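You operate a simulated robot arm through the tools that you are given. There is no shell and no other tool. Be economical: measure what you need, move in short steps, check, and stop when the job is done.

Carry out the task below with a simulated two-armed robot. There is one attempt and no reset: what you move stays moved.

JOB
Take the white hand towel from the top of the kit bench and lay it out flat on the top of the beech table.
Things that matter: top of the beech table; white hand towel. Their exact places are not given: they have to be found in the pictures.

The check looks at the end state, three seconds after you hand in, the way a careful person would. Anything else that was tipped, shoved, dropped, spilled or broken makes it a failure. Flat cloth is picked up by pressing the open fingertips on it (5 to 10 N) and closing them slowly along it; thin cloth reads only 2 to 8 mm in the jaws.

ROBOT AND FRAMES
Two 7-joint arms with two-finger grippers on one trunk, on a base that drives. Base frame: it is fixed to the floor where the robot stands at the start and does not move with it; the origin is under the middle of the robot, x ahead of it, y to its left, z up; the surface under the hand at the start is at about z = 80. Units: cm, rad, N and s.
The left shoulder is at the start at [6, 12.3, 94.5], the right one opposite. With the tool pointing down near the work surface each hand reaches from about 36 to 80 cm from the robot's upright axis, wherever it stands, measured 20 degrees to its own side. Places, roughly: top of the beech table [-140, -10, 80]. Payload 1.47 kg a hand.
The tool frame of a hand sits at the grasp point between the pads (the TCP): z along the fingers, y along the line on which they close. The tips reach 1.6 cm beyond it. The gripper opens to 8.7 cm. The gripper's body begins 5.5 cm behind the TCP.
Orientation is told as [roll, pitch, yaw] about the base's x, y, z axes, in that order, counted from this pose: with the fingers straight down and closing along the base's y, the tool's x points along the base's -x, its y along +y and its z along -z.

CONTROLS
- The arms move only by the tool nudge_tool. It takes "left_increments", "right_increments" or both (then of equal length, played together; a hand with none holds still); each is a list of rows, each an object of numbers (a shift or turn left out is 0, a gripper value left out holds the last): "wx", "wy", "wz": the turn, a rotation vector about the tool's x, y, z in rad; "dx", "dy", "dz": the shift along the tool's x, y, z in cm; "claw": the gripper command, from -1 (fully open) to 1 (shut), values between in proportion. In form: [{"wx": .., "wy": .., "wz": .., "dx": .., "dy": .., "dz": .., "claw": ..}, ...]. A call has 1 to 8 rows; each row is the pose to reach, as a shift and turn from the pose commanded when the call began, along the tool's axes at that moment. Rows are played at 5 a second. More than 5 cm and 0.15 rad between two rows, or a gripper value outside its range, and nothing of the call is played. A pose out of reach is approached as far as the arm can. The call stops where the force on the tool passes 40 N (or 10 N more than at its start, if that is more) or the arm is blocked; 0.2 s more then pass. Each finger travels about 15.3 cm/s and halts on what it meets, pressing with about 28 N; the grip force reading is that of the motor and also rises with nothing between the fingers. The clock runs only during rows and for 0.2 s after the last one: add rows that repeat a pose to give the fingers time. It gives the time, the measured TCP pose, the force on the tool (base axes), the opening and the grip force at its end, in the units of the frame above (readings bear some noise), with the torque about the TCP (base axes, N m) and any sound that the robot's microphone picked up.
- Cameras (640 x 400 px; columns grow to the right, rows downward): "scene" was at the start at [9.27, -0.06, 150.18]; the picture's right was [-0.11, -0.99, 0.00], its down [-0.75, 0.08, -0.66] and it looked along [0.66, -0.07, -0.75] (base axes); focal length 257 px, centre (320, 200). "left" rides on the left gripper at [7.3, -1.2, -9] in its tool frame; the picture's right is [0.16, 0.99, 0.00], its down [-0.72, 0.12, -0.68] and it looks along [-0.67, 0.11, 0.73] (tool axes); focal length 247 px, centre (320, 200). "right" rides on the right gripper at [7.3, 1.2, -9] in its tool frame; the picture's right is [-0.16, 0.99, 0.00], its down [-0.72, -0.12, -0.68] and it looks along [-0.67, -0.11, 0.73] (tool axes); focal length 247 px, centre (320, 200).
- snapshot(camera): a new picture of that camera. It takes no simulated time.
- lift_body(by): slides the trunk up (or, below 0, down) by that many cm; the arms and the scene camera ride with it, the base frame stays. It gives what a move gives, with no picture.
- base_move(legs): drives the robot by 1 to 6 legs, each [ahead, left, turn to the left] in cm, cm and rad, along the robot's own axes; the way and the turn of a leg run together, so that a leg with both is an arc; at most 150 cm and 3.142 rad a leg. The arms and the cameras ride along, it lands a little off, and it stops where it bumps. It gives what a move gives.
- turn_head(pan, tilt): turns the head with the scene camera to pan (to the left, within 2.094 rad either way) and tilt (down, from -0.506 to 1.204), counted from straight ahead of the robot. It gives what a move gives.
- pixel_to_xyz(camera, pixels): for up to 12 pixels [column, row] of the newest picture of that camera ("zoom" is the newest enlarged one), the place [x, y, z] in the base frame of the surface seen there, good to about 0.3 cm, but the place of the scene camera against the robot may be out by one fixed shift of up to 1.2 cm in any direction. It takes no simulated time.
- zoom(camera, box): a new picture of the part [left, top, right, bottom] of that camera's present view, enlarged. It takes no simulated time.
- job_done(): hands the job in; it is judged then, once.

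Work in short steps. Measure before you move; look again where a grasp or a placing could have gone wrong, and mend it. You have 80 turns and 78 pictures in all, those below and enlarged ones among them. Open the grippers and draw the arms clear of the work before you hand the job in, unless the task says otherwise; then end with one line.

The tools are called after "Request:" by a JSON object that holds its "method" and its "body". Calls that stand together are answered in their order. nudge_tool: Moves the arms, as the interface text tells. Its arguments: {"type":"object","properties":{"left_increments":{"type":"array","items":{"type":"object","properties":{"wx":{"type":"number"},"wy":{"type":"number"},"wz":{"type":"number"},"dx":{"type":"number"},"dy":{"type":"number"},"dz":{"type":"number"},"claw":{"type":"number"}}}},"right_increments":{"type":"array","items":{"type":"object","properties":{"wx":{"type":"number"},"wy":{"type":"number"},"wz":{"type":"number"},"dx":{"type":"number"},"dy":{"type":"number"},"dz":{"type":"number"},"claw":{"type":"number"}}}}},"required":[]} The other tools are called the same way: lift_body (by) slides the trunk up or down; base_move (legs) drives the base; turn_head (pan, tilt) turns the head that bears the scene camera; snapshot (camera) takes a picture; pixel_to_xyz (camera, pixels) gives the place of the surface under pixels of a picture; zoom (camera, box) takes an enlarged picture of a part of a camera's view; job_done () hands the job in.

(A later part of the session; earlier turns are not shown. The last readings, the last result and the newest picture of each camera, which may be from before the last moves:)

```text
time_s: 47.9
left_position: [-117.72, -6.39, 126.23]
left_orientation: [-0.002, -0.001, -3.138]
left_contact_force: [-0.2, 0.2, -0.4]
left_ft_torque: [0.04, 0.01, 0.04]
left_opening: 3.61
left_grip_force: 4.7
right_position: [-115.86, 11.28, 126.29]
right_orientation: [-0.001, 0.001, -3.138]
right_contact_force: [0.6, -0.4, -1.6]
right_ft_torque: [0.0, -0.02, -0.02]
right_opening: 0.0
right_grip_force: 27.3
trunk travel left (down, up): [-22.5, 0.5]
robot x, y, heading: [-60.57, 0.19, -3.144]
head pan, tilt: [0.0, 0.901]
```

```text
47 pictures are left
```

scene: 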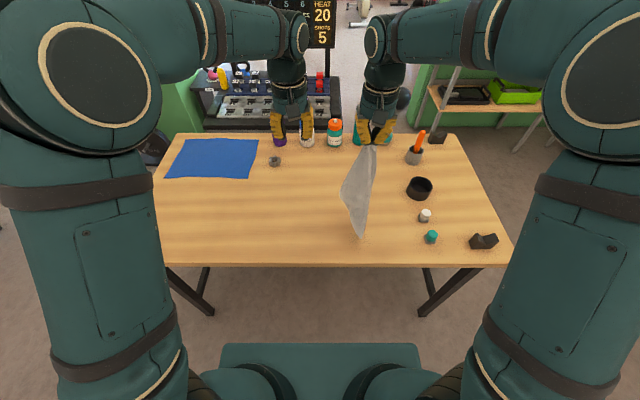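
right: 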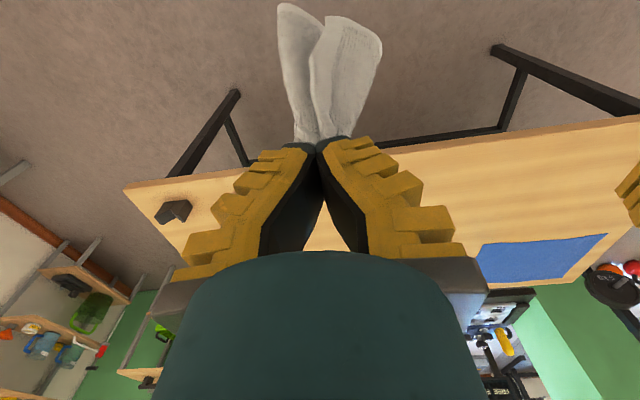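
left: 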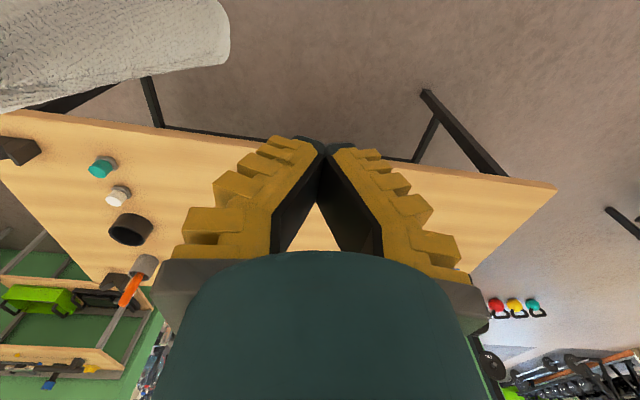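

Table is in view: items at right (418,188), (425,215), (431,237) and a small one at (275,160). I measure those and the towel.

Request:
{"method": "pixel_to_xyz", "body": {"camera": "scene", "pixels": [[406, 195], [420, 220], [425, 240], [275, 163], [250, 178], [334, 145], [320, 265], [358, 140], [345, 195], [361, 235], [405, 160], [300, 145]]}}

```text
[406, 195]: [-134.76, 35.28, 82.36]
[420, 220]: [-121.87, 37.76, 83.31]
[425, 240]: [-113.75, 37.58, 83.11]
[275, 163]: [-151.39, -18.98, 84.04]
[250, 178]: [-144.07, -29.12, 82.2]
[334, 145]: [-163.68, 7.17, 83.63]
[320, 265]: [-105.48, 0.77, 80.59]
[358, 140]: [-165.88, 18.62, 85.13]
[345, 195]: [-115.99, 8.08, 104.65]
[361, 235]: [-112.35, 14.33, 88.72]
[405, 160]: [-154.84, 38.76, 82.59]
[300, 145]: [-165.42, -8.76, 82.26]
```

I move the right hand to about (-134,-5) with the left moving aside, so the lower end will touch down far-left, then sweep back to near-right while lowering.

Request:
{"method": "nudge_tool", "body": {"right_increments": [{"dx": -3, "dy": 2.7}, {"dx": -6, "dy": 5.4}, {"dx": -9, "dy": 8}, {"dx": -12, "dy": 10.7}, {"dx": -15, "dy": 13.4}, {"dx": -18, "dy": 16}], "left_increments": [{"dy": 4}, {"dy": 8}, {"dy": 12}, {"dy": 16}, {"dy": 19}, {"dy": 22}]}}

Request:
{"method": "snapshot", "body": {"camera": "scene"}}

```text
time_s: 49.3
left_position: [-117.65, -28.45, 126.2]
left_orientation: [0.001, -0.001, -3.138]
left_contact_force: [0.3, 0.1, -0.6]
left_ft_torque: [-0.01, -0.01, 0.03]
left_opening: 3.58
left_grip_force: 3.8
right_position: [-129.99, -3.3, 125.68]
right_orientation: [0.0, 0.0, -3.138]
right_contact_force: [0.4, -0.8, 0.1]
right_ft_torque: [0.01, 0.02, -0.01]
right_opening: 0.0
right_grip_force: 27.7
right hand out of reach, approached as far as the arm can: row 5, 6
trunk travel left (down, up): [-22.5, 0.5]
robot x, y, heading: [-60.74, -0.24, -3.142]
head pan, tilt: [0.0, 0.901]
```

```text
46 pictures are left
```

scene: 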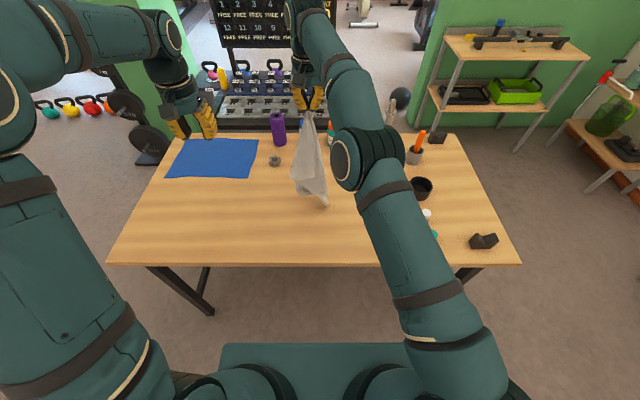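

Reached (-130,-3). Now lower while sweeping toward near-right, in two stages.

Request:
{"method": "nudge_tool", "body": {"right_increments": [{"dx": 1, "dz": 3}, {"dx": 2, "dy": -0.5, "dz": 7}, {"dx": 3, "dy": -1, "dz": 11}, {"dx": 5, "dy": -3, "dz": 14}, {"dx": 7.5, "dy": -5, "dz": 17}, {"dx": 10, "dy": -7, "dz": 20}, {"dx": 12.5, "dy": -9, "dz": 23}, {"dx": 15, "dy": -11, "dz": 26}]}}

Request:
{"method": "snapshot", "body": {"camera": "scene"}}

```text
time_s: 51.1
left_position: [-117.78, -28.19, 126.13]
left_orientation: [0.001, -0.002, -3.137]
left_contact_force: [0.5, -0.6, 0.3]
left_ft_torque: [-0.01, -0.01, 0.02]
left_opening: 3.63
left_grip_force: 4.5
right_position: [-115.24, 7.74, 99.58]
right_orientation: [0.003, -0.001, -3.139]
right_contact_force: [-0.9, 0.5, -0.2]
right_ft_torque: [-0.03, 0.04, 0.01]
right_opening: 0.0
right_grip_force: 27.8
trunk travel left (down, up): [-22.5, 0.5]
robot x, y, heading: [-61.02, 0.27, -3.137]
head pan, tilt: [0.0, 0.901]
```

```text
45 pictures are left
```

scene: 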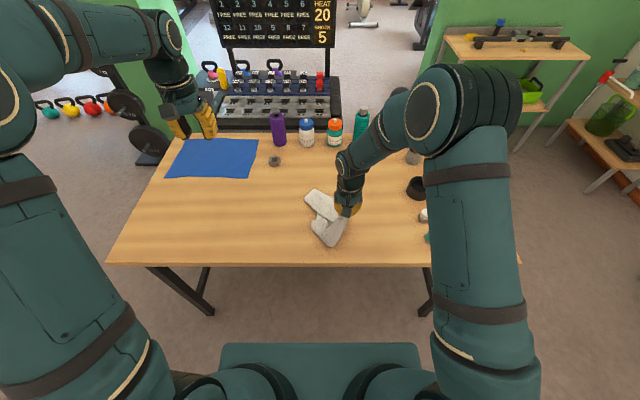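

I look closer at the shape before the last lowering.

Request:
{"method": "zoom", "body": {"camera": "scene", "box": [240, 150, 440, 275]}}

Request:
{"method": "snapshot", "body": {"camera": "right"}}

Request:
{"method": "snapshot", "body": {"camera": "left"}}

```text
3.20 times, centred on (340, 212) of scene
```

zoom: 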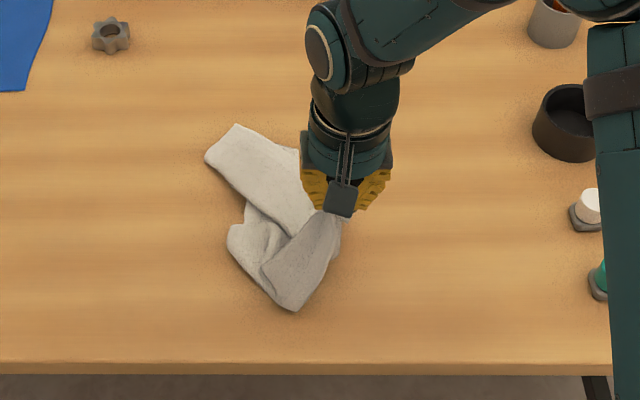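

```text
43 pictures are left
```

right: 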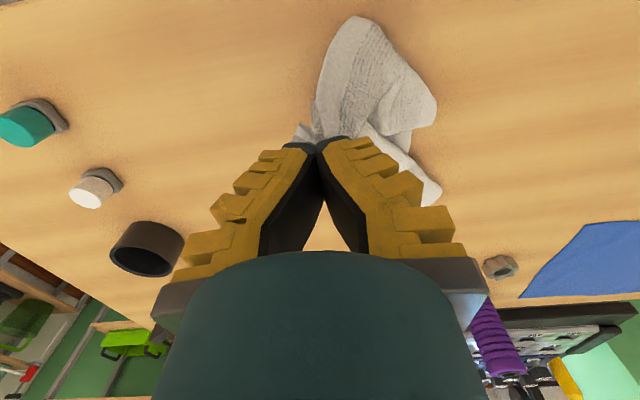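

```text
42 pictures are left
```

left: 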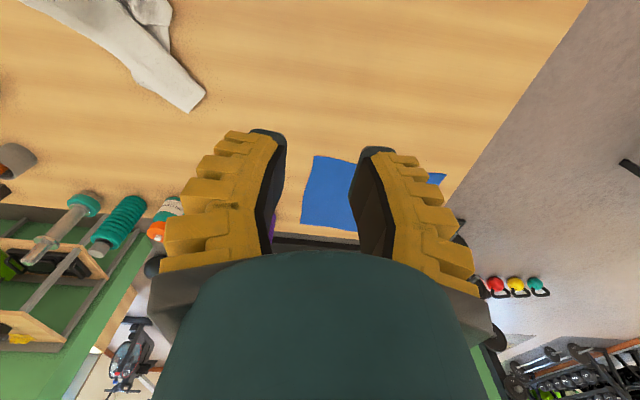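

The towel lies as a bent strip from (235,130) to (295,305) in the zoom. I finish laying by lowering while pulling to near-right, keeping the grip.

Request:
{"method": "nudge_tool", "body": {"right_increments": [{"dx": 0, "dy": -3, "dz": 2}, {"dx": 0, "dy": -6, "dz": 4}, {"dx": 0, "dy": -8, "dz": 7}, {"dx": 0, "dy": -10, "dz": 10}, {"dx": 0, "dy": -12, "dz": 12.5}, {"dx": 0, "dy": -13, "dz": 14.5}]}}

Request:
{"method": "zoom", "body": {"camera": "scene", "box": [240, 150, 440, 275]}}

```text
time_s: 52.5
left_position: [-117.8, -28.38, 126.21]
left_orientation: [0.001, 0.0, -3.138]
left_contact_force: [-0.2, 0.1, -0.2]
left_ft_torque: [0.01, -0.01, -0.02]
left_opening: 3.64
left_grip_force: 4.4
right_position: [-115.23, 20.71, 85.17]
right_orientation: [0.001, 0.002, -3.138]
right_contact_force: [0.2, -0.1, 0.5]
right_ft_torque: [-0.02, 0.02, -0.01]
right_opening: 0.02
right_grip_force: 27.4
trunk travel left (down, up): [-22.5, 0.5]
robot x, y, heading: [-60.61, -0.32, -3.139]
head pan, tilt: [0.0, 0.901]
```

```text
3.20 times, centred on (340, 212) of scene
```

zoom: 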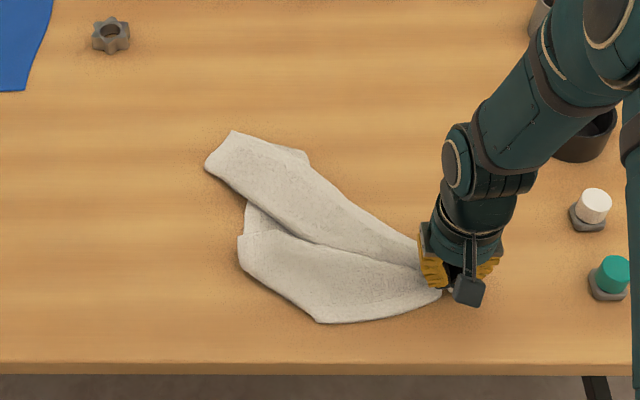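

Much better spread. I measure its corner-like points.

Request:
{"method": "pixel_to_xyz", "body": {"camera": "zoom", "pixels": [[438, 288], [318, 320], [240, 245], [248, 205], [207, 165], [233, 133], [305, 155], [415, 240], [310, 241], [380, 315]]}}

Request:
{"method": "zoom", "body": {"camera": "scene", "box": [295, 185, 391, 255]}}

```text
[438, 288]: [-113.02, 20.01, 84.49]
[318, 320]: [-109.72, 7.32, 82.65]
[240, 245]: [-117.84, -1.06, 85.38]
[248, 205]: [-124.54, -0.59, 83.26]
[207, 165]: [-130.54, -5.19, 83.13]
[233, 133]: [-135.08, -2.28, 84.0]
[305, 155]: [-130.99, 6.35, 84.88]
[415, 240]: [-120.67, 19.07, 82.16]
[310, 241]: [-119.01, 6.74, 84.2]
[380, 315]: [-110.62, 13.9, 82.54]
```

```text
5.71 times, centred on (343, 220) of scene
```

zoom: 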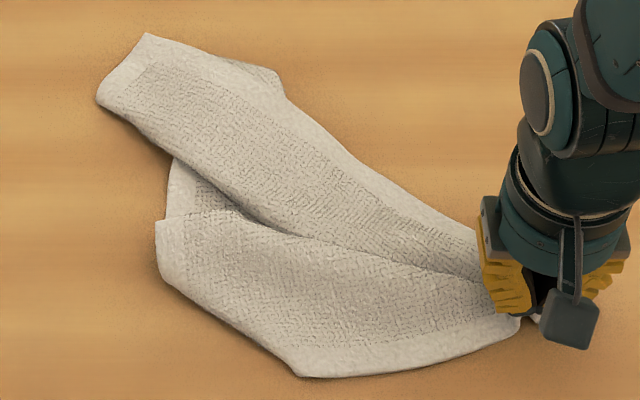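

I read this as: held corner R at right; the short edge runs along the bottom outline to the loose near corner L at about big-zoom (162,250), world ≈(-118,-1). I bring the left hand above that spot and look.

Request:
{"method": "nudge_tool", "body": {"left_increments": [{"dy": -4.5}, {"dy": -9, "dz": 2}, {"dy": -13, "dz": 5}, {"dy": -17, "dz": 8}, {"dy": -20, "dz": 11}, {"dy": -22, "dz": 15}, {"dy": -24, "dz": 19}, {"dy": -25, "dz": 22}]}}

Request:
{"method": "snapshot", "body": {"camera": "left"}}

```text
time_s: 54.3
left_position: [-117.84, -3.4, 104.27]
left_orientation: [0.0, 0.0, -3.139]
left_contact_force: [-1.1, 0.9, 0.0]
left_ft_torque: [0.0, -0.03, 0.0]
left_opening: 3.61
left_grip_force: 3.8
right_position: [-115.26, 20.69, 85.12]
right_orientation: [0.0, 0.0, -3.138]
right_contact_force: [-0.2, -1.1, -0.2]
right_ft_torque: [-0.02, -0.01, -0.03]
right_opening: 0.0
right_grip_force: 27.4
trunk travel left (down, up): [-22.5, 0.5]
robot x, y, heading: [-60.46, -0.17, -3.138]
head pan, tilt: [0.0, 0.901]
```

```text
39 pictures are left
```

left: 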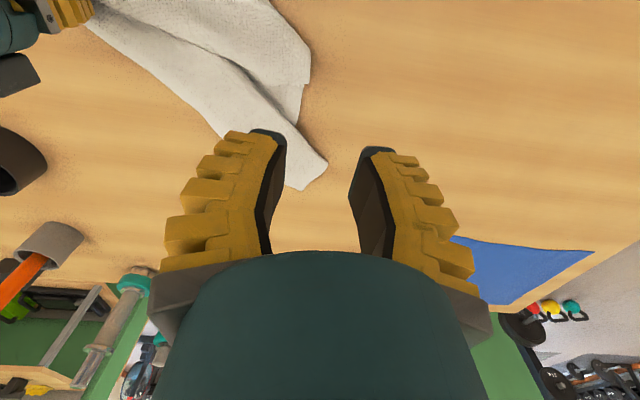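

The lobe's end is at (310,60)-(305,85) in this picture. I zoom in on it.

Request:
{"method": "zoom", "body": {"camera": "left", "box": [80, 0, 340, 200]}}

Request:
{"method": "pixel_to_xyz", "body": {"camera": "left", "pixels": [[308, 65], [305, 84], [290, 65], [270, 10], [280, 75], [298, 110], [300, 25], [326, 165], [290, 185], [250, 70], [215, 5]]}}

```text
2.00 times, centred on (210, 100) of left
```

zoom: 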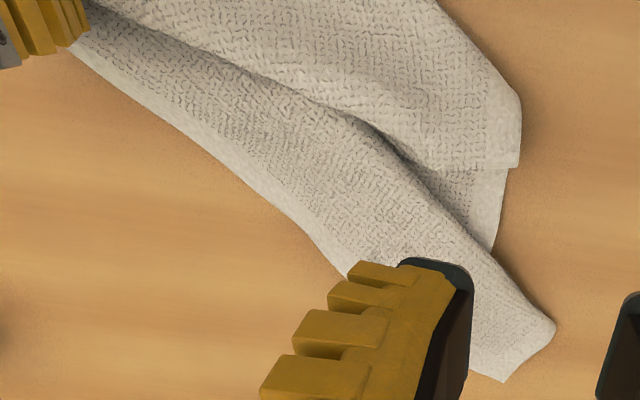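

```text
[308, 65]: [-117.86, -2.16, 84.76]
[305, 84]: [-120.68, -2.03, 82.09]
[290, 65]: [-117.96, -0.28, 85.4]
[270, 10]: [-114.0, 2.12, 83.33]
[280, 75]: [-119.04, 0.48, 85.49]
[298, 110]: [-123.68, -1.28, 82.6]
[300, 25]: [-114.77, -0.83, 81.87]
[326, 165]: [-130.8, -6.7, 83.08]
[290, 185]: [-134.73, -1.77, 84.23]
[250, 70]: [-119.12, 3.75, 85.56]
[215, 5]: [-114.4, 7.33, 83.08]
```

L's corner shows at zoom (515,165), its edge raised to z≈84.7 at (-118,-2). I'll tilt the left hand ~57° so its fingers point to the right and slip one under this edge; first the tilt, high and clear.

Request:
{"method": "nudge_tool", "body": {"left_increments": [{"wx": 0.143, "dy": 2, "claw": 0.45}, {"wx": 0.286, "dy": 4}, {"wx": 0.429, "dy": 6}, {"wx": 0.572, "dy": 6.6}, {"wx": 0.715, "dy": 6.6}, {"wx": 0.858, "dy": 6.6}, {"wx": 1.0, "dy": 6.6}]}}

```text
time_s: 55.9
left_position: [-117.76, -9.98, 104.3]
left_orientation: [-1.003, 0.0, -3.139]
left_contact_force: [-0.5, 0.8, -0.6]
left_ft_torque: [0.01, 0.01, 0.02]
left_opening: 3.01
left_grip_force: 4.2
right_position: [-115.13, 20.49, 85.21]
right_orientation: [0.001, 0.001, -3.139]
right_contact_force: [-0.1, -0.6, -0.2]
right_ft_torque: [-0.02, 0.04, -0.01]
right_opening: 0.0
right_grip_force: 26.7
trunk travel left (down, up): [-22.5, 0.5]
robot x, y, heading: [-60.97, -0.19, -3.141]
head pan, tilt: [0.0, 0.901]
```

Tilt reached. I lower to about (-118,-7.5,88) and look.

Request:
{"method": "nudge_tool", "body": {"left_increments": [{"dx": -0.2, "dy": 3.1, "dz": 2.7}, {"dx": -0.2, "dy": 6.2, "dz": 5.4}, {"dx": -0.2, "dy": 9.3, "dz": 8.2}, {"dx": -0.2, "dy": 12.36, "dz": 10.9}]}}

Request:
{"method": "snapshot", "body": {"camera": "left"}}

Request:
{"method": "zoom", "body": {"camera": "scene", "box": [264, 175, 392, 255]}}

```text
time_s: 56.9
left_position: [-117.82, -7.61, 87.8]
left_orientation: [-1.0, 0.001, -3.136]
left_contact_force: [-1.0, 0.7, -0.1]
left_ft_torque: [0.01, 0.02, -0.01]
left_opening: 3.04
left_grip_force: 4.5
right_position: [-115.23, 20.64, 85.22]
right_orientation: [0.0, -0.001, -3.138]
right_contact_force: [0.0, 0.0, 0.1]
right_ft_torque: [0.02, -0.03, -0.02]
right_opening: 0.0
right_grip_force: 27.5
trunk travel left (down, up): [-22.5, 0.5]
robot x, y, heading: [-60.66, 0.19, -3.139]
head pan, tilt: [0.0, 0.901]
```

```text
37 pictures are left
```

left: 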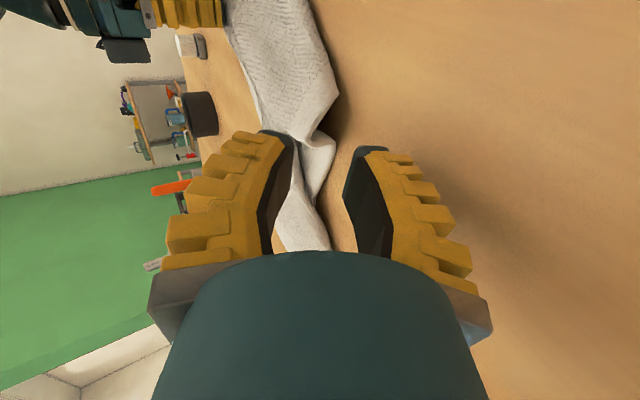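

```text
5.00 times, centred on (328, 215) of scene
```

zoom: 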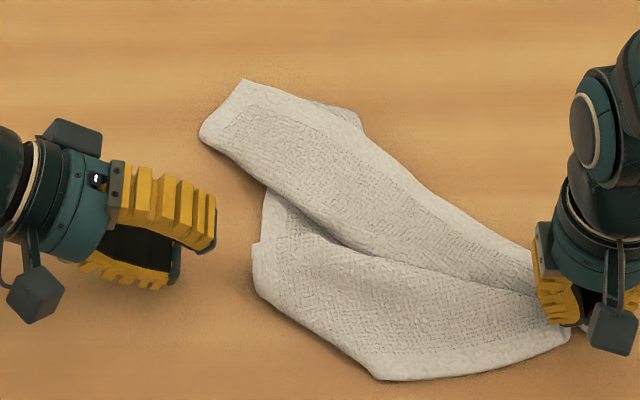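

The gripper faces the flap edge well. I zoom the left view to measure the edge around (335,95)-(300,140).

Request:
{"method": "zoom", "body": {"camera": "left", "box": [220, 0, 400, 220]}}

Request:
{"method": "pixel_to_xyz", "body": {"camera": "left", "pixels": [[336, 97], [318, 122], [300, 138], [320, 60], [333, 142], [315, 195], [300, 100], [345, 130]]}}

```text
1.82 times, centred on (310, 110) of left
```

zoom: 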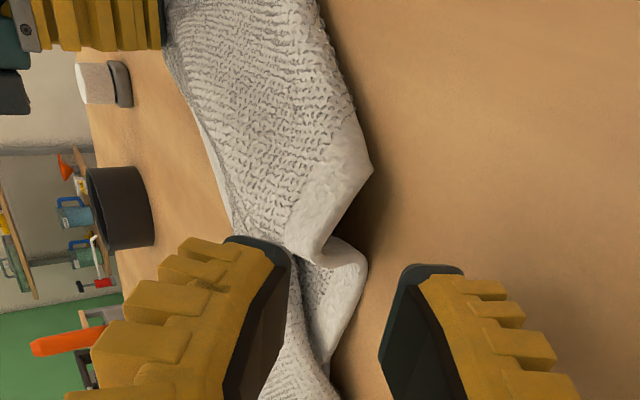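

```text
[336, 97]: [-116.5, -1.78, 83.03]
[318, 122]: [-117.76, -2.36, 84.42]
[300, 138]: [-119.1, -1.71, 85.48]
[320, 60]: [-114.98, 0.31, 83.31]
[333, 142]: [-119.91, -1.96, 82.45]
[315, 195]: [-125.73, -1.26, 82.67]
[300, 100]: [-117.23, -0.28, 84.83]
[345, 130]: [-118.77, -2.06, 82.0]
```

The loose corner L sits at (-116.5,-1.9,83) with its hem rising to (-119,-1.7,85.5), with open space beneath. I slide the fingers around that hem: down, then in along +y.

Request:
{"method": "nudge_tool", "body": {"left_increments": [{"dx": -0.1, "dy": 0.2, "dz": 1.7}, {"dx": -0.1, "dy": 0.4, "dz": 3.35}, {"dx": -0.1, "dy": -0.3, "dz": 4.45}, {"dx": -0.1, "dy": -1.0, "dz": 5.5}, {"dx": -0.1, "dy": -1.68, "dz": 6.59}]}}

Request:
{"method": "snapshot", "body": {"camera": "left"}}

Request:
{"method": "zoom", "body": {"camera": "scene", "box": [264, 175, 392, 255]}}

```text
time_s: 58.1
left_position: [-118.02, -1.02, 85.89]
left_orientation: [-0.999, 0.0, -3.137]
left_contact_force: [0.5, -4.8, 6.7]
left_ft_torque: [-0.31, -0.02, 0.01]
left_opening: 2.81
left_grip_force: 4.1
right_position: [-115.14, 20.68, 85.18]
right_orientation: [0.001, 0.001, -3.138]
right_contact_force: [-0.5, -0.2, 0.5]
right_ft_torque: [0.0, 0.03, 0.02]
right_opening: 0.0
right_grip_force: 28.2
trunk travel left (down, up): [-22.5, 0.5]
robot x, y, heading: [-60.59, 0.1, -3.138]
head pan, tilt: [0.0, 0.901]
```

```text
34 pictures are left
```

left: 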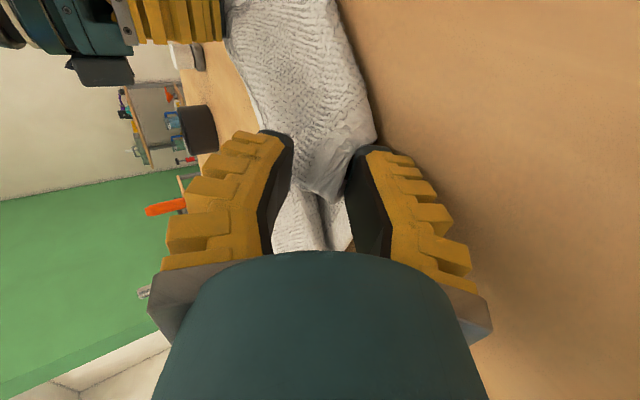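

```text
5.00 times, centred on (328, 215) of scene
```

zoom: 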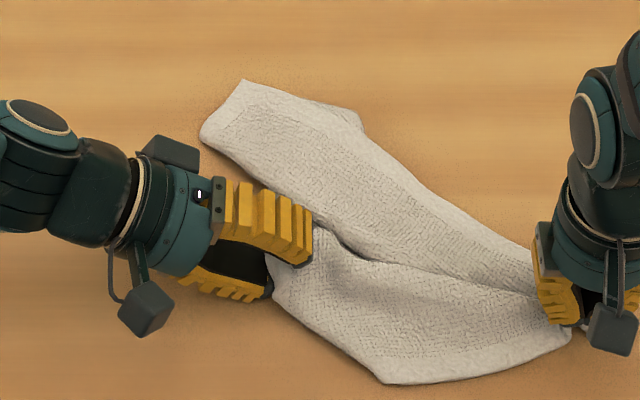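

The hem is between the fingers. I close gently.

Request:
{"method": "nudge_tool", "body": {"left_increments": [{"claw": 0.6}, {"claw": 0.75}, {"claw": 0.9}, {"claw": 1}, {"claw": 1}]}}

Request:
{"method": "snapshot", "body": {"camera": "left"}}

```text
time_s: 59.3
left_position: [-118.13, -1.09, 85.83]
left_orientation: [-1.001, 0.0, -3.136]
left_contact_force: [-0.2, 0.7, 0.1]
left_ft_torque: [0.0, -0.03, -0.02]
left_opening: 0.01
left_grip_force: 29.6
right_position: [-115.15, 20.76, 85.1]
right_orientation: [0.0, -0.002, -3.138]
right_contact_force: [0.1, -0.5, 0.5]
right_ft_torque: [0.0, -0.02, 0.0]
right_opening: 0.0
right_grip_force: 27.5
trunk travel left (down, up): [-22.5, 0.5]
robot x, y, heading: [-60.55, -0.35, -3.141]
head pan, tilt: [0.0, 0.901]
```

```text
32 pictures are left
```

left: 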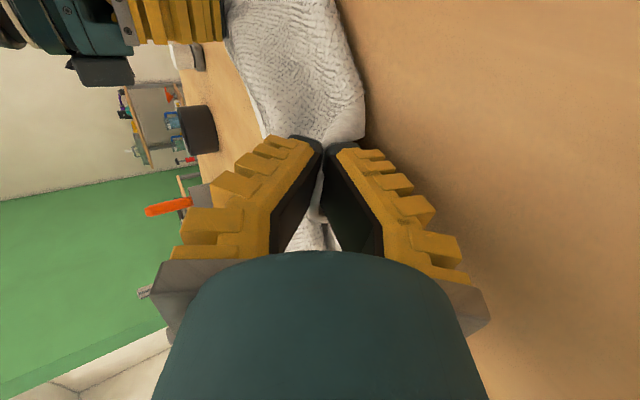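

Cloth appears pinched. I lift both hands slowly together by 12 cm and look.

Request:
{"method": "nudge_tool", "body": {"left_increments": [{"dz": -0.81, "dy": -1.26}, {"dz": -1.62, "dy": -2.52}, {"dz": -2.43, "dy": -3.78}, {"dz": -3.24, "dy": -5.05}, {"dz": -4.05, "dy": -6.3}, {"dz": -4.86, "dy": -7.57}, {"dz": -5.67, "dy": -8.83}, {"dz": -6.5, "dy": -10.1}], "right_increments": [{"dz": -1.5}, {"dz": -3}, {"dz": -4.5}, {"dz": -6}, {"dz": -7.5}, {"dz": -9}, {"dz": -10.5}, {"dz": -12}]}}

Request:
{"method": "zoom", "body": {"camera": "scene", "box": [240, 150, 440, 275]}}

```text
time_s: 61.1
left_position: [-118.0, -1.07, 97.88]
left_orientation: [-1.002, -0.001, -3.136]
left_contact_force: [-0.3, 0.0, 0.1]
left_ft_torque: [0.03, -0.01, 0.03]
left_opening: 0.01
left_grip_force: 27.9
right_position: [-115.03, 20.67, 97.08]
right_orientation: [0.0, -0.002, -3.138]
right_contact_force: [-0.5, 0.1, 0.1]
right_ft_torque: [0.03, 0.02, -0.01]
right_opening: 0.03
right_grip_force: 27.8
trunk travel left (down, up): [-22.5, 0.5]
robot x, y, heading: [-60.74, 0.05, -3.138]
head pan, tilt: [0.0, 0.901]
```

```text
3.20 times, centred on (340, 212) of scene
```

zoom: 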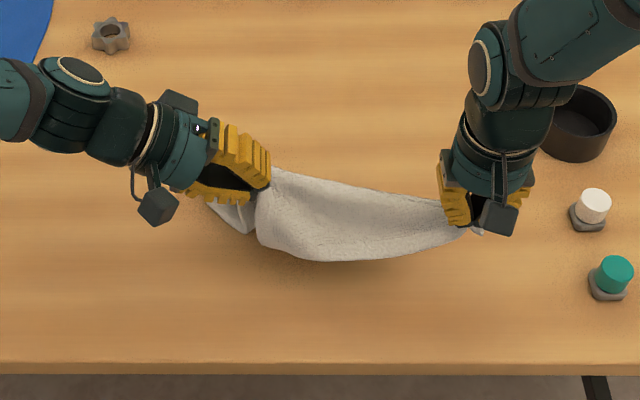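

Both hands hold the short edge. I lift another 22 cm slowly.

Request:
{"method": "nudge_tool", "body": {"left_increments": [{"dz": -1.35, "dy": -2.1}, {"dz": -2.7, "dy": -4.2}, {"dz": -4.05, "dy": -6.3}, {"dz": -5.4, "dy": -8.4}, {"dz": -6.75, "dy": -10.5}, {"dz": -8.1, "dy": -12.6}, {"dz": -9.45, "dy": -14.7}, {"dz": -10.8, "dy": -16.8}], "right_increments": [{"dz": -2.5}, {"dz": -5}, {"dz": -7.5}, {"dz": -10}, {"dz": -12.5}, {"dz": -15}, {"dz": -17.5}, {"dz": -20}]}}

Request:
{"method": "snapshot", "body": {"camera": "scene"}}

Request:
{"method": "snapshot", "body": {"camera": "left"}}

```text
time_s: 62.9
left_position: [-118.02, -1.06, 117.91]
left_orientation: [-1.0, 0.001, -3.138]
left_contact_force: [0.0, 0.2, -0.5]
left_ft_torque: [-0.03, -0.01, -0.03]
left_opening: 0.01
left_grip_force: 28.0
right_position: [-115.1, 20.79, 117.02]
right_orientation: [0.0, 0.0, -3.139]
right_contact_force: [0.0, 0.2, -1.5]
right_ft_torque: [0.0, 0.01, -0.03]
right_opening: 0.0
right_grip_force: 27.8
trunk travel left (down, up): [-22.5, 0.5]
robot x, y, heading: [-60.94, -0.04, -3.138]
head pan, tilt: [0.0, 0.901]
```

```text
30 pictures are left
```

scene: 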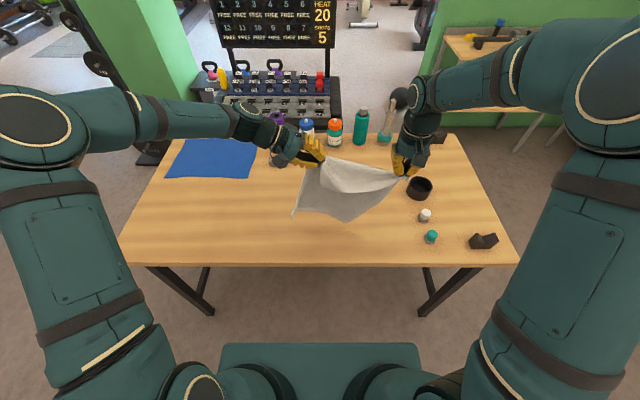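

```text
29 pictures are left
```

left: 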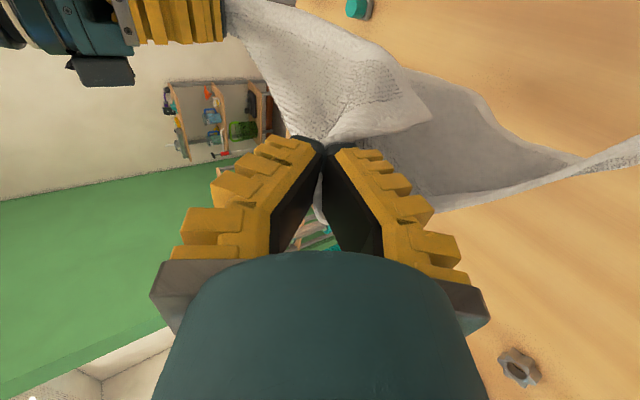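

The towel hangs between the hands with a flap at the top; I zoom in.

Request:
{"method": "zoom", "body": {"camera": "scene", "box": [270, 130, 430, 230]}}

Request:
{"method": "pixel_to_xyz", "body": {"camera": "zoom", "pixels": [[215, 120], [220, 235], [260, 250], [330, 240], [440, 225], [540, 185], [95, 345], [280, 365], [350, 300], [300, 180], [540, 170]]}}

```text
4.00 times, centred on (350, 180) of scene
```

zoom: 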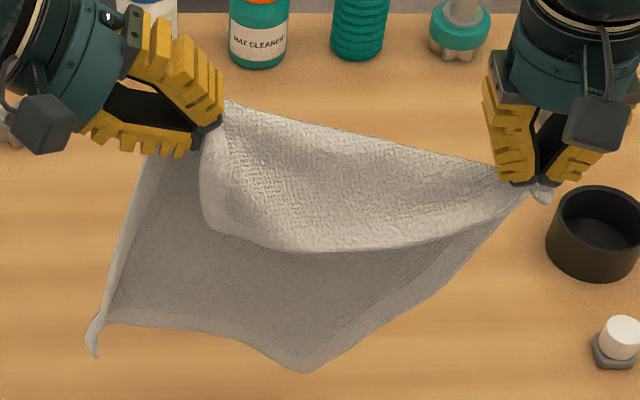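

```text
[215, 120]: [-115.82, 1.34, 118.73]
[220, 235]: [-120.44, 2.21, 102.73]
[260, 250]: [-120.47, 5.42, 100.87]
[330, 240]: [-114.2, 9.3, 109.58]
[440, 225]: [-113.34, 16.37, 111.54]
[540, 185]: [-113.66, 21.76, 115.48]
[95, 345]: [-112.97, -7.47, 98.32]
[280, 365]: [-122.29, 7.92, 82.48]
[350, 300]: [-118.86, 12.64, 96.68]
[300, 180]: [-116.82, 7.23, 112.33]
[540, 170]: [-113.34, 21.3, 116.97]
```

Left grips the long side ~9 cm below L, so a flap (L) hangs on the robot's side; laid with the tail far away and hands drawn nearer, it should open toward me. I raise the hands 7 cm and drive 13 cm closer to get reach.

Request:
{"method": "nudge_tool", "body": {"left_increments": [{"dz": -0.95, "dy": -1.47}, {"dz": -1.9, "dy": -2.94}, {"dz": -2.84, "dy": -4.4}, {"dz": -3.78, "dy": -5.89}], "right_increments": [{"dz": -1.75}, {"dz": -3.5}, {"dz": -5.25}, {"dz": -7}]}}

Request:
{"method": "base_move", "body": {"legs": [[13, 0, 0]]}}

Request:
{"method": "nudge_tool", "body": {"left_increments": [{"dx": -2.5}, {"dx": -5}, {"dx": -7.5}, {"dx": -10}], "right_increments": [{"dx": -2.5}, {"dx": -5}, {"dx": -7.5}, {"dx": -10}]}}

Request:
{"method": "snapshot", "body": {"camera": "scene"}}

```text
time_s: 63.9
left_position: [-117.95, -1.11, 124.89]
left_orientation: [-1.001, 0.002, -3.137]
left_contact_force: [0.0, 0.3, -0.7]
left_ft_torque: [0.02, -0.05, -0.02]
left_opening: 0.0
left_grip_force: 28.7
right_position: [-115.13, 20.55, 124.1]
right_orientation: [0.0, -0.001, -3.139]
right_contact_force: [-0.2, -0.2, -0.5]
right_ft_torque: [0.0, 0.04, -0.04]
right_opening: 0.0
right_grip_force: 27.1
trunk travel left (down, up): [-22.5, 0.5]
robot x, y, heading: [-60.65, -0.19, -3.136]
head pan, tilt: [0.0, 0.901]
```

```text
time_s: 65.2
left_position: [-131.19, -1.14, 124.66]
left_orientation: [-1.0, 0.0, -3.138]
left_contact_force: [-0.9, -0.1, -1.0]
left_ft_torque: [0.01, -0.01, -0.03]
left_opening: 0.04
left_grip_force: 27.5
right_position: [-128.2, 20.56, 123.97]
right_orientation: [0.001, 0.0, -3.139]
right_contact_force: [0.0, -0.2, -0.1]
right_ft_torque: [0.03, -0.04, -0.01]
right_opening: 0.0
right_grip_force: 27.9
trunk travel left (down, up): [-22.5, 0.5]
robot x, y, heading: [-73.84, -0.16, -3.142]
head pan, tilt: [0.0, 0.901]
```

```text
time_s: 66.2
left_position: [-141.17, -1.12, 124.62]
left_orientation: [-1.0, 0.003, -3.14]
left_contact_force: [-0.5, 0.4, -0.3]
left_ft_torque: [0.05, 0.0, -0.02]
left_opening: 0.0
left_grip_force: 27.8
right_position: [-138.41, 20.49, 123.88]
right_orientation: [-0.002, 0.003, -3.137]
right_contact_force: [-0.4, 0.5, -0.6]
right_ft_torque: [0.03, -0.01, -0.05]
right_opening: 0.02
right_grip_force: 26.9
trunk travel left (down, up): [-22.5, 0.5]
robot x, y, heading: [-73.83, -0.04, -3.141]
head pan, tilt: [0.0, 0.901]
```

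```text
27 pictures are left
```

scene: 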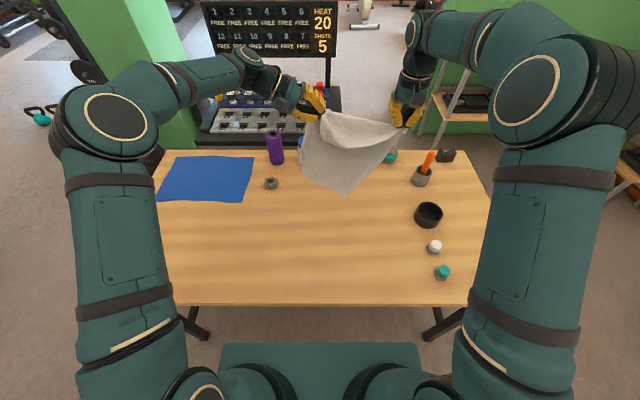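

Clear of all items. I start laying: lower both hands while drawing them toward the robot and slightly left.

Request:
{"method": "nudge_tool", "body": {"right_increments": [{"dx": 0, "dy": 1, "dz": 3}, {"dx": 0, "dy": 2, "dz": 6}, {"dx": 1, "dy": 3, "dz": 9.5}, {"dx": 3, "dy": 4, "dz": 12.5}, {"dx": 5.5, "dy": 4, "dz": 15.5}, {"dx": 8, "dy": 4, "dz": 18.5}, {"dx": 10.5, "dy": 4, "dz": 21.5}, {"dx": 13, "dy": 4, "dz": 24.5}], "left_increments": [{"dx": 0, "dy": 3.06, "dz": 0.78}, {"dx": 0, "dy": 6.13, "dz": 1.56}, {"dx": 0.8, "dy": 9.61, "dz": 2.61}, {"dx": 2.3, "dy": 12.67, "dz": 3.39}, {"dx": 4.2, "dy": 15.47, "dz": 4.59}, {"dx": 6, "dy": 18.26, "dz": 5.79}, {"dx": 8, "dy": 20.78, "dz": 7.41}, {"dx": 10, "dy": 23.3, "dz": 9.03}]}}

Request:
{"method": "zoom", "body": {"camera": "scene", "box": [200, 120, 456, 280]}}

```text
time_s: 68.0
left_position: [-131.16, -6.1, 100.24]
left_orientation: [-1.0, 0.001, -3.138]
left_contact_force: [-0.3, 0.6, 0.0]
left_ft_torque: [0.01, -0.02, -0.03]
left_opening: 0.01
left_grip_force: 28.2
right_position: [-124.96, 16.66, 99.62]
right_orientation: [0.001, 0.001, -3.138]
right_contact_force: [0.1, -0.5, 0.7]
right_ft_torque: [-0.02, 0.0, -0.04]
right_opening: 0.0
right_grip_force: 27.9
trunk travel left (down, up): [-22.5, 0.5]
robot x, y, heading: [-73.65, -0.22, -3.138]
head pan, tilt: [0.0, 0.901]
```

```text
2.50 times, centred on (328, 200) of scene
```

zoom: 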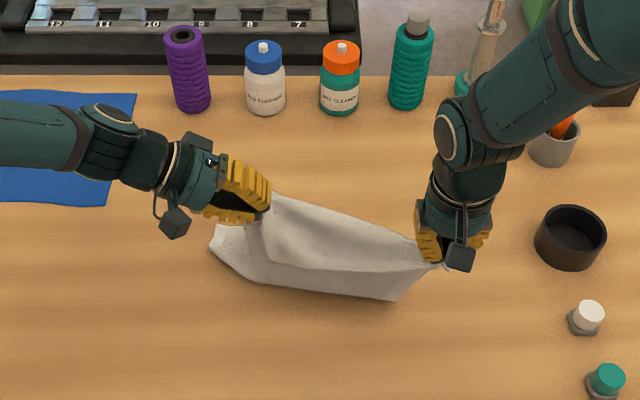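

The tail edge appears nearer than the hands, at zoom (250,280)-(395,300). I measure.

Request:
{"method": "pixel_to_xyz", "body": {"camera": "zoom", "pixels": [[393, 298], [255, 280], [212, 245], [235, 230], [320, 270], [270, 250], [330, 225], [300, 290], [420, 275]]}}

Request:
{"method": "snapshot", "body": {"camera": "left"}}

Request:
{"method": "snapshot", "body": {"camera": "right"}}

```text
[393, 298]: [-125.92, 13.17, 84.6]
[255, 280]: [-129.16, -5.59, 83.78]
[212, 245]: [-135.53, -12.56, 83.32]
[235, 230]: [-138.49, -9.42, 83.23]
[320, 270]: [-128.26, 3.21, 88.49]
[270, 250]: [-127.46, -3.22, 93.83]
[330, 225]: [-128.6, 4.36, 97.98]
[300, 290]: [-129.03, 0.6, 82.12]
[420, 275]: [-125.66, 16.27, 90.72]
```

```text
25 pictures are left
```

left: 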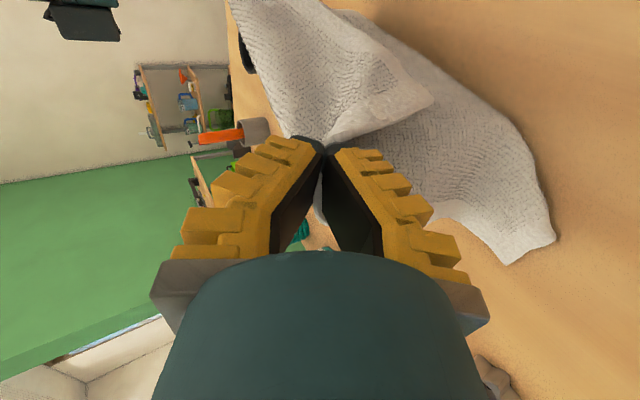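

```text
24 pictures are left
```

right: 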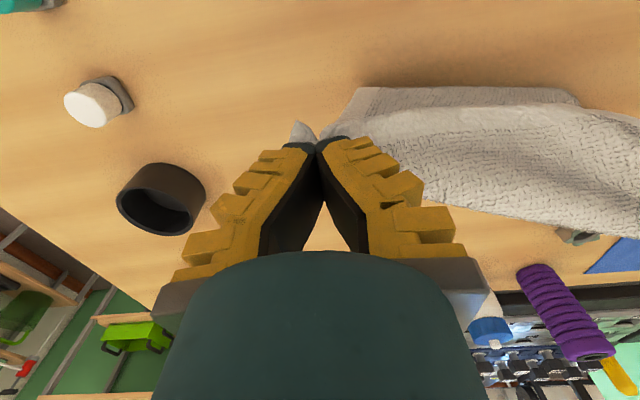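

The tail corner at left (-138,-9) lies beyond the hands, so the sheet bends down toward me and goes away: laying toward me is right. I continue pulling near and lowering.

Request:
{"method": "nudge_tool", "body": {"right_increments": [{"dx": 3, "dz": 1}, {"dx": 6, "dz": 2.5}, {"dx": 8.5, "dz": 4.5}, {"dx": 10.5, "dz": 7}, {"dx": 12, "dz": 9.5}], "left_increments": [{"dx": 2.8, "dy": 0.84, "dz": 0.54}, {"dx": 5.5, "dy": 2.1, "dz": 1.35}, {"dx": 8, "dy": 3.78, "dz": 2.43}, {"dx": 9.5, "dy": 5.89, "dz": 3.78}, {"dx": 10.5, "dy": 7.99, "dz": 5.13}]}}

Request:
{"method": "zoom", "body": {"camera": "scene", "box": [216, 150, 440, 290]}}

```text
time_s: 69.2
left_position: [-120.55, -6.08, 90.74]
left_orientation: [-1.0, -0.001, -3.138]
left_contact_force: [-0.2, -1.1, -1.2]
left_ft_torque: [0.01, 0.02, -0.03]
left_opening: 0.0
left_grip_force: 28.2
right_position: [-113.08, 16.69, 90.03]
right_orientation: [-0.001, 0.001, -3.14]
right_contact_force: [-0.5, -0.8, -0.6]
right_ft_torque: [-0.02, 0.02, -0.05]
right_opening: 0.0
right_grip_force: 27.4
trunk travel left (down, up): [-22.5, 0.5]
robot x, y, heading: [-73.48, -0.14, -3.14]
head pan, tilt: [0.0, 0.901]
```

```text
2.86 times, centred on (328, 220) of scene
```

zoom: 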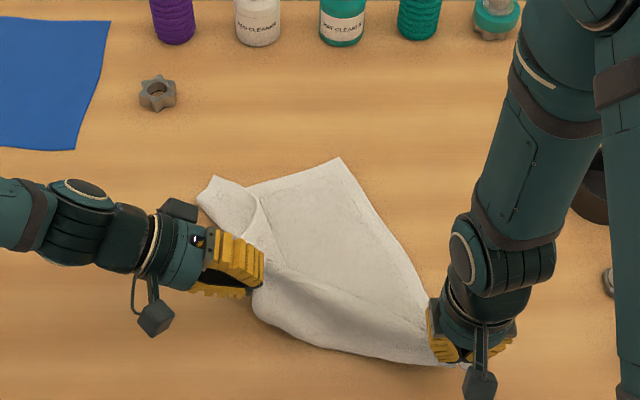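

Very good: FR corner at (340,158), sheet nearly laid, flap L on the near side. I lower both hands to the table while spreading the left outward 3 cm.

Request:
{"method": "nudge_tool", "body": {"right_increments": [{"dx": 0.5, "dy": -0.3, "dz": 2}, {"dx": 1, "dy": -0.6, "dz": 4}, {"dx": 1.5, "dy": -1, "dz": 6}, {"dx": 1.5, "dy": -1, "dz": 6.5}], "left_increments": [{"dx": 0, "dy": 1.9, "dz": 0.1}, {"dx": 0, "dy": 3.9, "dz": 0.1}, {"dx": 0, "dy": 5.83, "dz": 0.18}, {"dx": 0, "dy": 5.83, "dz": 0.18}]}}

Request:
{"method": "zoom", "body": {"camera": "scene", "box": [216, 150, 440, 290]}}

Request:
{"method": "snapshot", "body": {"camera": "left"}}

```text
time_s: 70.2
left_position: [-120.48, -9.17, 85.81]
left_orientation: [-1.0, 0.0, -3.137]
left_contact_force: [-0.4, -0.2, -0.1]
left_ft_torque: [0.03, 0.01, 0.0]
left_opening: 0.0
left_grip_force: 28.2
right_position: [-111.61, 17.68, 83.62]
right_orientation: [0.001, 0.0, -3.138]
right_contact_force: [0.0, 1.2, -0.6]
right_ft_torque: [0.0, 0.02, 0.03]
right_opening: 0.0
right_grip_force: 27.9
trunk travel left (down, up): [-22.5, 0.5]
robot x, y, heading: [-73.61, -0.19, -3.139]
head pan, tilt: [0.0, 0.901]
```

```text
2.86 times, centred on (328, 220) of scene
```

zoom: 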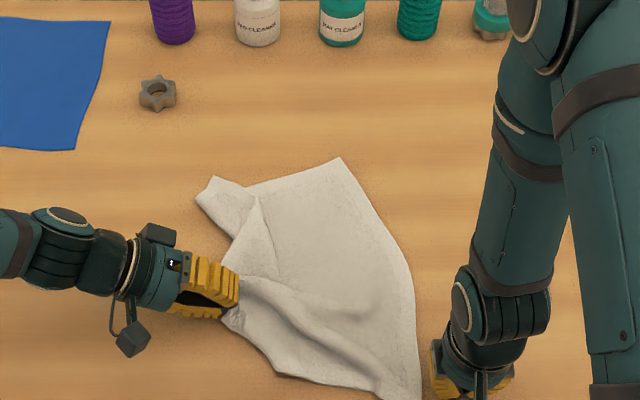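

```text
21 pictures are left
```

left: 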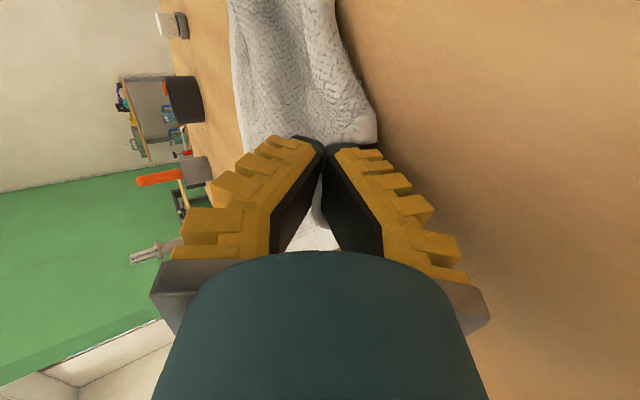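

The right corner slipped free of the jaws, but it lies at (418,398) on the table. I measure the corners, with a closer view.

Request:
{"method": "zoom", "body": {"camera": "scene", "box": [272, 195, 400, 310]}}

Request:
{"method": "pixel_to_xyz", "body": {"camera": "scene", "pixels": [[362, 290], [335, 206], [292, 213], [286, 219], [313, 278], [306, 220], [300, 260], [345, 284], [330, 260], [340, 240], [361, 252]]}}

```text
3.48 times, centred on (336, 252) of scene
```

zoom: 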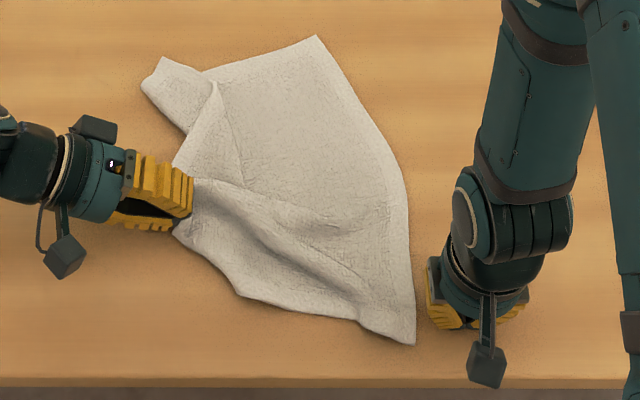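

```text
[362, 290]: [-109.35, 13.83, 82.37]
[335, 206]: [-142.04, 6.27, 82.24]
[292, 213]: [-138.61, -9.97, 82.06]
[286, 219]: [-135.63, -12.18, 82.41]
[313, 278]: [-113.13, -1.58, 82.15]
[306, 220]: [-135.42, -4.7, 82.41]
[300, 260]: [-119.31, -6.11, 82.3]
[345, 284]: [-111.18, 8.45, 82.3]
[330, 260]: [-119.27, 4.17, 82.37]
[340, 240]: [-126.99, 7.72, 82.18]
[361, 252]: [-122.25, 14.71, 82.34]
```

Remaining: pull the far corners FR (-142,6) and FL (-138,-11) apart to undo the pleat, then square the near ones. I release and retract the left, and raise the right toward FR.

Request:
{"method": "nudge_tool", "body": {"left_increments": [{"claw": 0.45}, {"claw": 0.45}, {"dz": -3}, {"dz": -6}, {"dz": -8.2, "dy": -3.4}, {"dz": -10.3, "dy": -6.7}, {"dz": -12.5, "dy": -10.1}], "right_increments": [{"dz": -3}, {"dz": -6}, {"dz": -9}, {"dz": -11, "claw": 0.31}, {"dz": -11, "dx": -4, "dy": 2}, {"dz": -11, "dx": -8, "dy": 4}, {"dz": -11, "dx": -12, "dy": 6}]}}

Request:
{"method": "nudge_tool", "body": {"left_increments": [{"wx": -0.143}, {"wx": -0.286}, {"wx": -0.429, "dx": -3}, {"wx": -0.572, "dx": -6}, {"wx": -0.715, "dx": -9}, {"wx": -0.858, "dx": -12}, {"wx": -1.0, "dx": -15.5}], "right_increments": [{"dx": -4, "dy": 2}, {"dx": -8, "dy": 4}, {"dx": -12, "dy": 5.5}, {"dx": -16, "dy": 5.8}, {"dx": -16, "dy": 5.8}, {"dx": -16, "dy": 5.8}, {"dx": -16, "dy": 5.8}]}}

Request:
{"method": "snapshot", "body": {"camera": "left"}}

Request:
{"method": "snapshot", "body": {"camera": "right"}}

```text
time_s: 71.8
left_position: [-120.66, -14.03, 101.1]
left_orientation: [-1.001, 0.0, -3.139]
left_contact_force: [-0.2, 0.2, -0.4]
left_ft_torque: [0.01, 0.02, 0.03]
left_opening: 3.02
left_grip_force: 4.9
right_position: [-123.66, 11.62, 94.58]
right_orientation: [0.001, 0.0, -3.138]
right_contact_force: [-0.4, 0.1, 0.6]
right_ft_torque: [0.0, -0.03, 0.02]
right_opening: 3.63
right_grip_force: 4.6
trunk travel left (down, up): [-22.5, 0.5]
robot x, y, heading: [-73.47, -0.21, -3.136]
head pan, tilt: [0.0, 0.901]
```

```text
time_s: 73.4
left_position: [-136.15, -14.13, 101.16]
left_orientation: [0.003, 0.0, -3.138]
left_contact_force: [0.7, -0.1, 0.2]
left_ft_torque: [-0.02, -0.03, 0.0]
left_opening: 3.03
left_grip_force: 4.5
right_position: [-139.58, 5.89, 94.46]
right_orientation: [0.001, 0.0, -3.138]
right_contact_force: [0.6, -0.1, -0.2]
right_ft_torque: [-0.02, -0.04, -0.01]
right_opening: 3.58
right_grip_force: 4.3
trunk travel left (down, up): [-22.5, 0.5]
robot x, y, heading: [-73.78, -0.05, -3.138]
head pan, tilt: [0.0, 0.901]
```

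```text
19 pictures are left
```

left: 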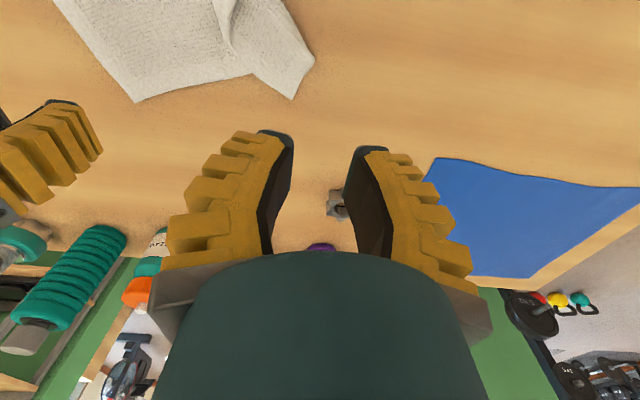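

```text
18 pictures are left
```

right: 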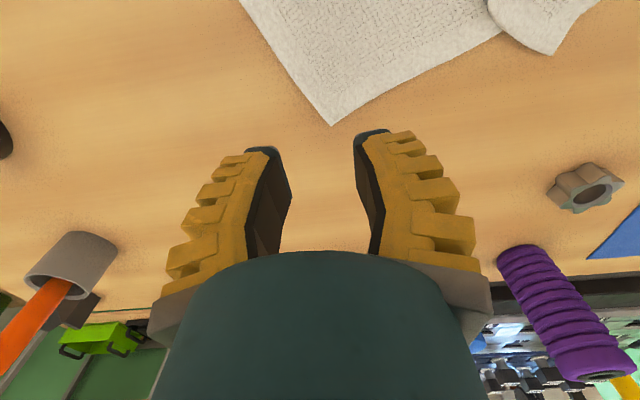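

Both far corners are visible: FR at right-picture (333,123); FL at left-picture (292,98)/(313,65). I measure them with the hand cameras.

Request:
{"method": "pixel_to_xyz", "body": {"camera": "right", "pixels": [[333, 121], [320, 95], [365, 98], [548, 50], [500, 30]]}}

Request:
{"method": "pixel_to_xyz", "body": {"camera": "left", "pixels": [[291, 96], [311, 63], [253, 72], [285, 65], [270, 30], [137, 98]]}}

```text
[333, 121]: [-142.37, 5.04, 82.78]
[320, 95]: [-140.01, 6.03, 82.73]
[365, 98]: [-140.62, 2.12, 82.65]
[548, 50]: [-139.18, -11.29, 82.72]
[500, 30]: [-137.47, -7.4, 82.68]
```

```text
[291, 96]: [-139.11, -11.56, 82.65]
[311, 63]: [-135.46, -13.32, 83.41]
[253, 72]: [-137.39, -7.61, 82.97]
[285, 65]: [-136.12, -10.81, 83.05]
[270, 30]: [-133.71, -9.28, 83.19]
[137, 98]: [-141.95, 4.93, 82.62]
```

I descend to just above both corners: right centre (-139.8,3.4), left centre (-136.8,-10.3).

Request:
{"method": "nudge_tool", "body": {"right_increments": [{"dx": -0.2, "dy": 2.5, "dz": 2, "claw": 0.31}, {"dx": -0.2, "dy": 2.5, "dz": 5}, {"dx": -0.2, "dy": 2.5, "dz": 8}, {"dx": -0.2, "dy": 2.5, "dz": 10}, {"dx": -0.2, "dy": 2.5, "dz": 10.3}, {"dx": -0.2, "dy": 2.5, "dz": 10.3}], "left_increments": [{"dx": -0.7, "dy": -3.8, "dz": 2.5, "claw": 0.31}, {"dx": -0.7, "dy": -3.8, "dz": 6.5}, {"dx": -0.7, "dy": -3.8, "dz": 10.5}, {"dx": -0.7, "dy": -3.8, "dz": 14}, {"dx": -0.7, "dy": -3.8, "dz": 16.5}, {"dx": -0.7, "dy": -3.8, "dz": 17}]}}

Request:
{"method": "nudge_tool", "body": {"right_increments": [{"dz": 0.2}, {"dz": 0.3}, {"dz": 0.3}], "left_increments": [{"dz": 0.2}, {"dz": 0.3}, {"dz": 0.3}]}}

```text
time_s: 74.8
left_position: [-136.66, -10.38, 84.1]
left_orientation: [0.0, -0.001, -3.138]
left_contact_force: [-0.4, 2.0, 3.8]
left_ft_torque: [0.12, 0.0, 0.0]
left_opening: 3.12
left_grip_force: 7.8
right_position: [-139.88, 3.11, 84.3]
right_orientation: [0.001, 0.0, -3.138]
right_contact_force: [0.3, -0.5, -0.3]
right_ft_torque: [0.01, 0.01, 0.0]
right_opening: 3.66
right_grip_force: 5.0
trunk travel left (down, up): [-22.5, 0.5]
robot x, y, heading: [-74.07, -0.16, -3.137]
head pan, tilt: [0.0, 0.901]
```

```text
time_s: 75.6
left_position: [-136.76, -10.38, 83.81]
left_orientation: [0.001, -0.003, -3.139]
left_contact_force: [-0.5, -4.5, 12.9]
left_ft_torque: [0.21, -0.07, -0.07]
left_opening: 2.61
left_grip_force: 0.7
right_position: [-139.76, 3.18, 84.12]
right_orientation: [-0.001, -0.002, -3.138]
right_contact_force: [0.0, 0.3, 0.9]
right_ft_torque: [0.0, 0.04, 0.0]
right_opening: 3.09
right_grip_force: 6.7
trunk travel left (down, up): [-22.5, 0.5]
robot x, y, heading: [-73.38, -0.21, -3.14]
head pan, tilt: [0.0, 0.901]
```

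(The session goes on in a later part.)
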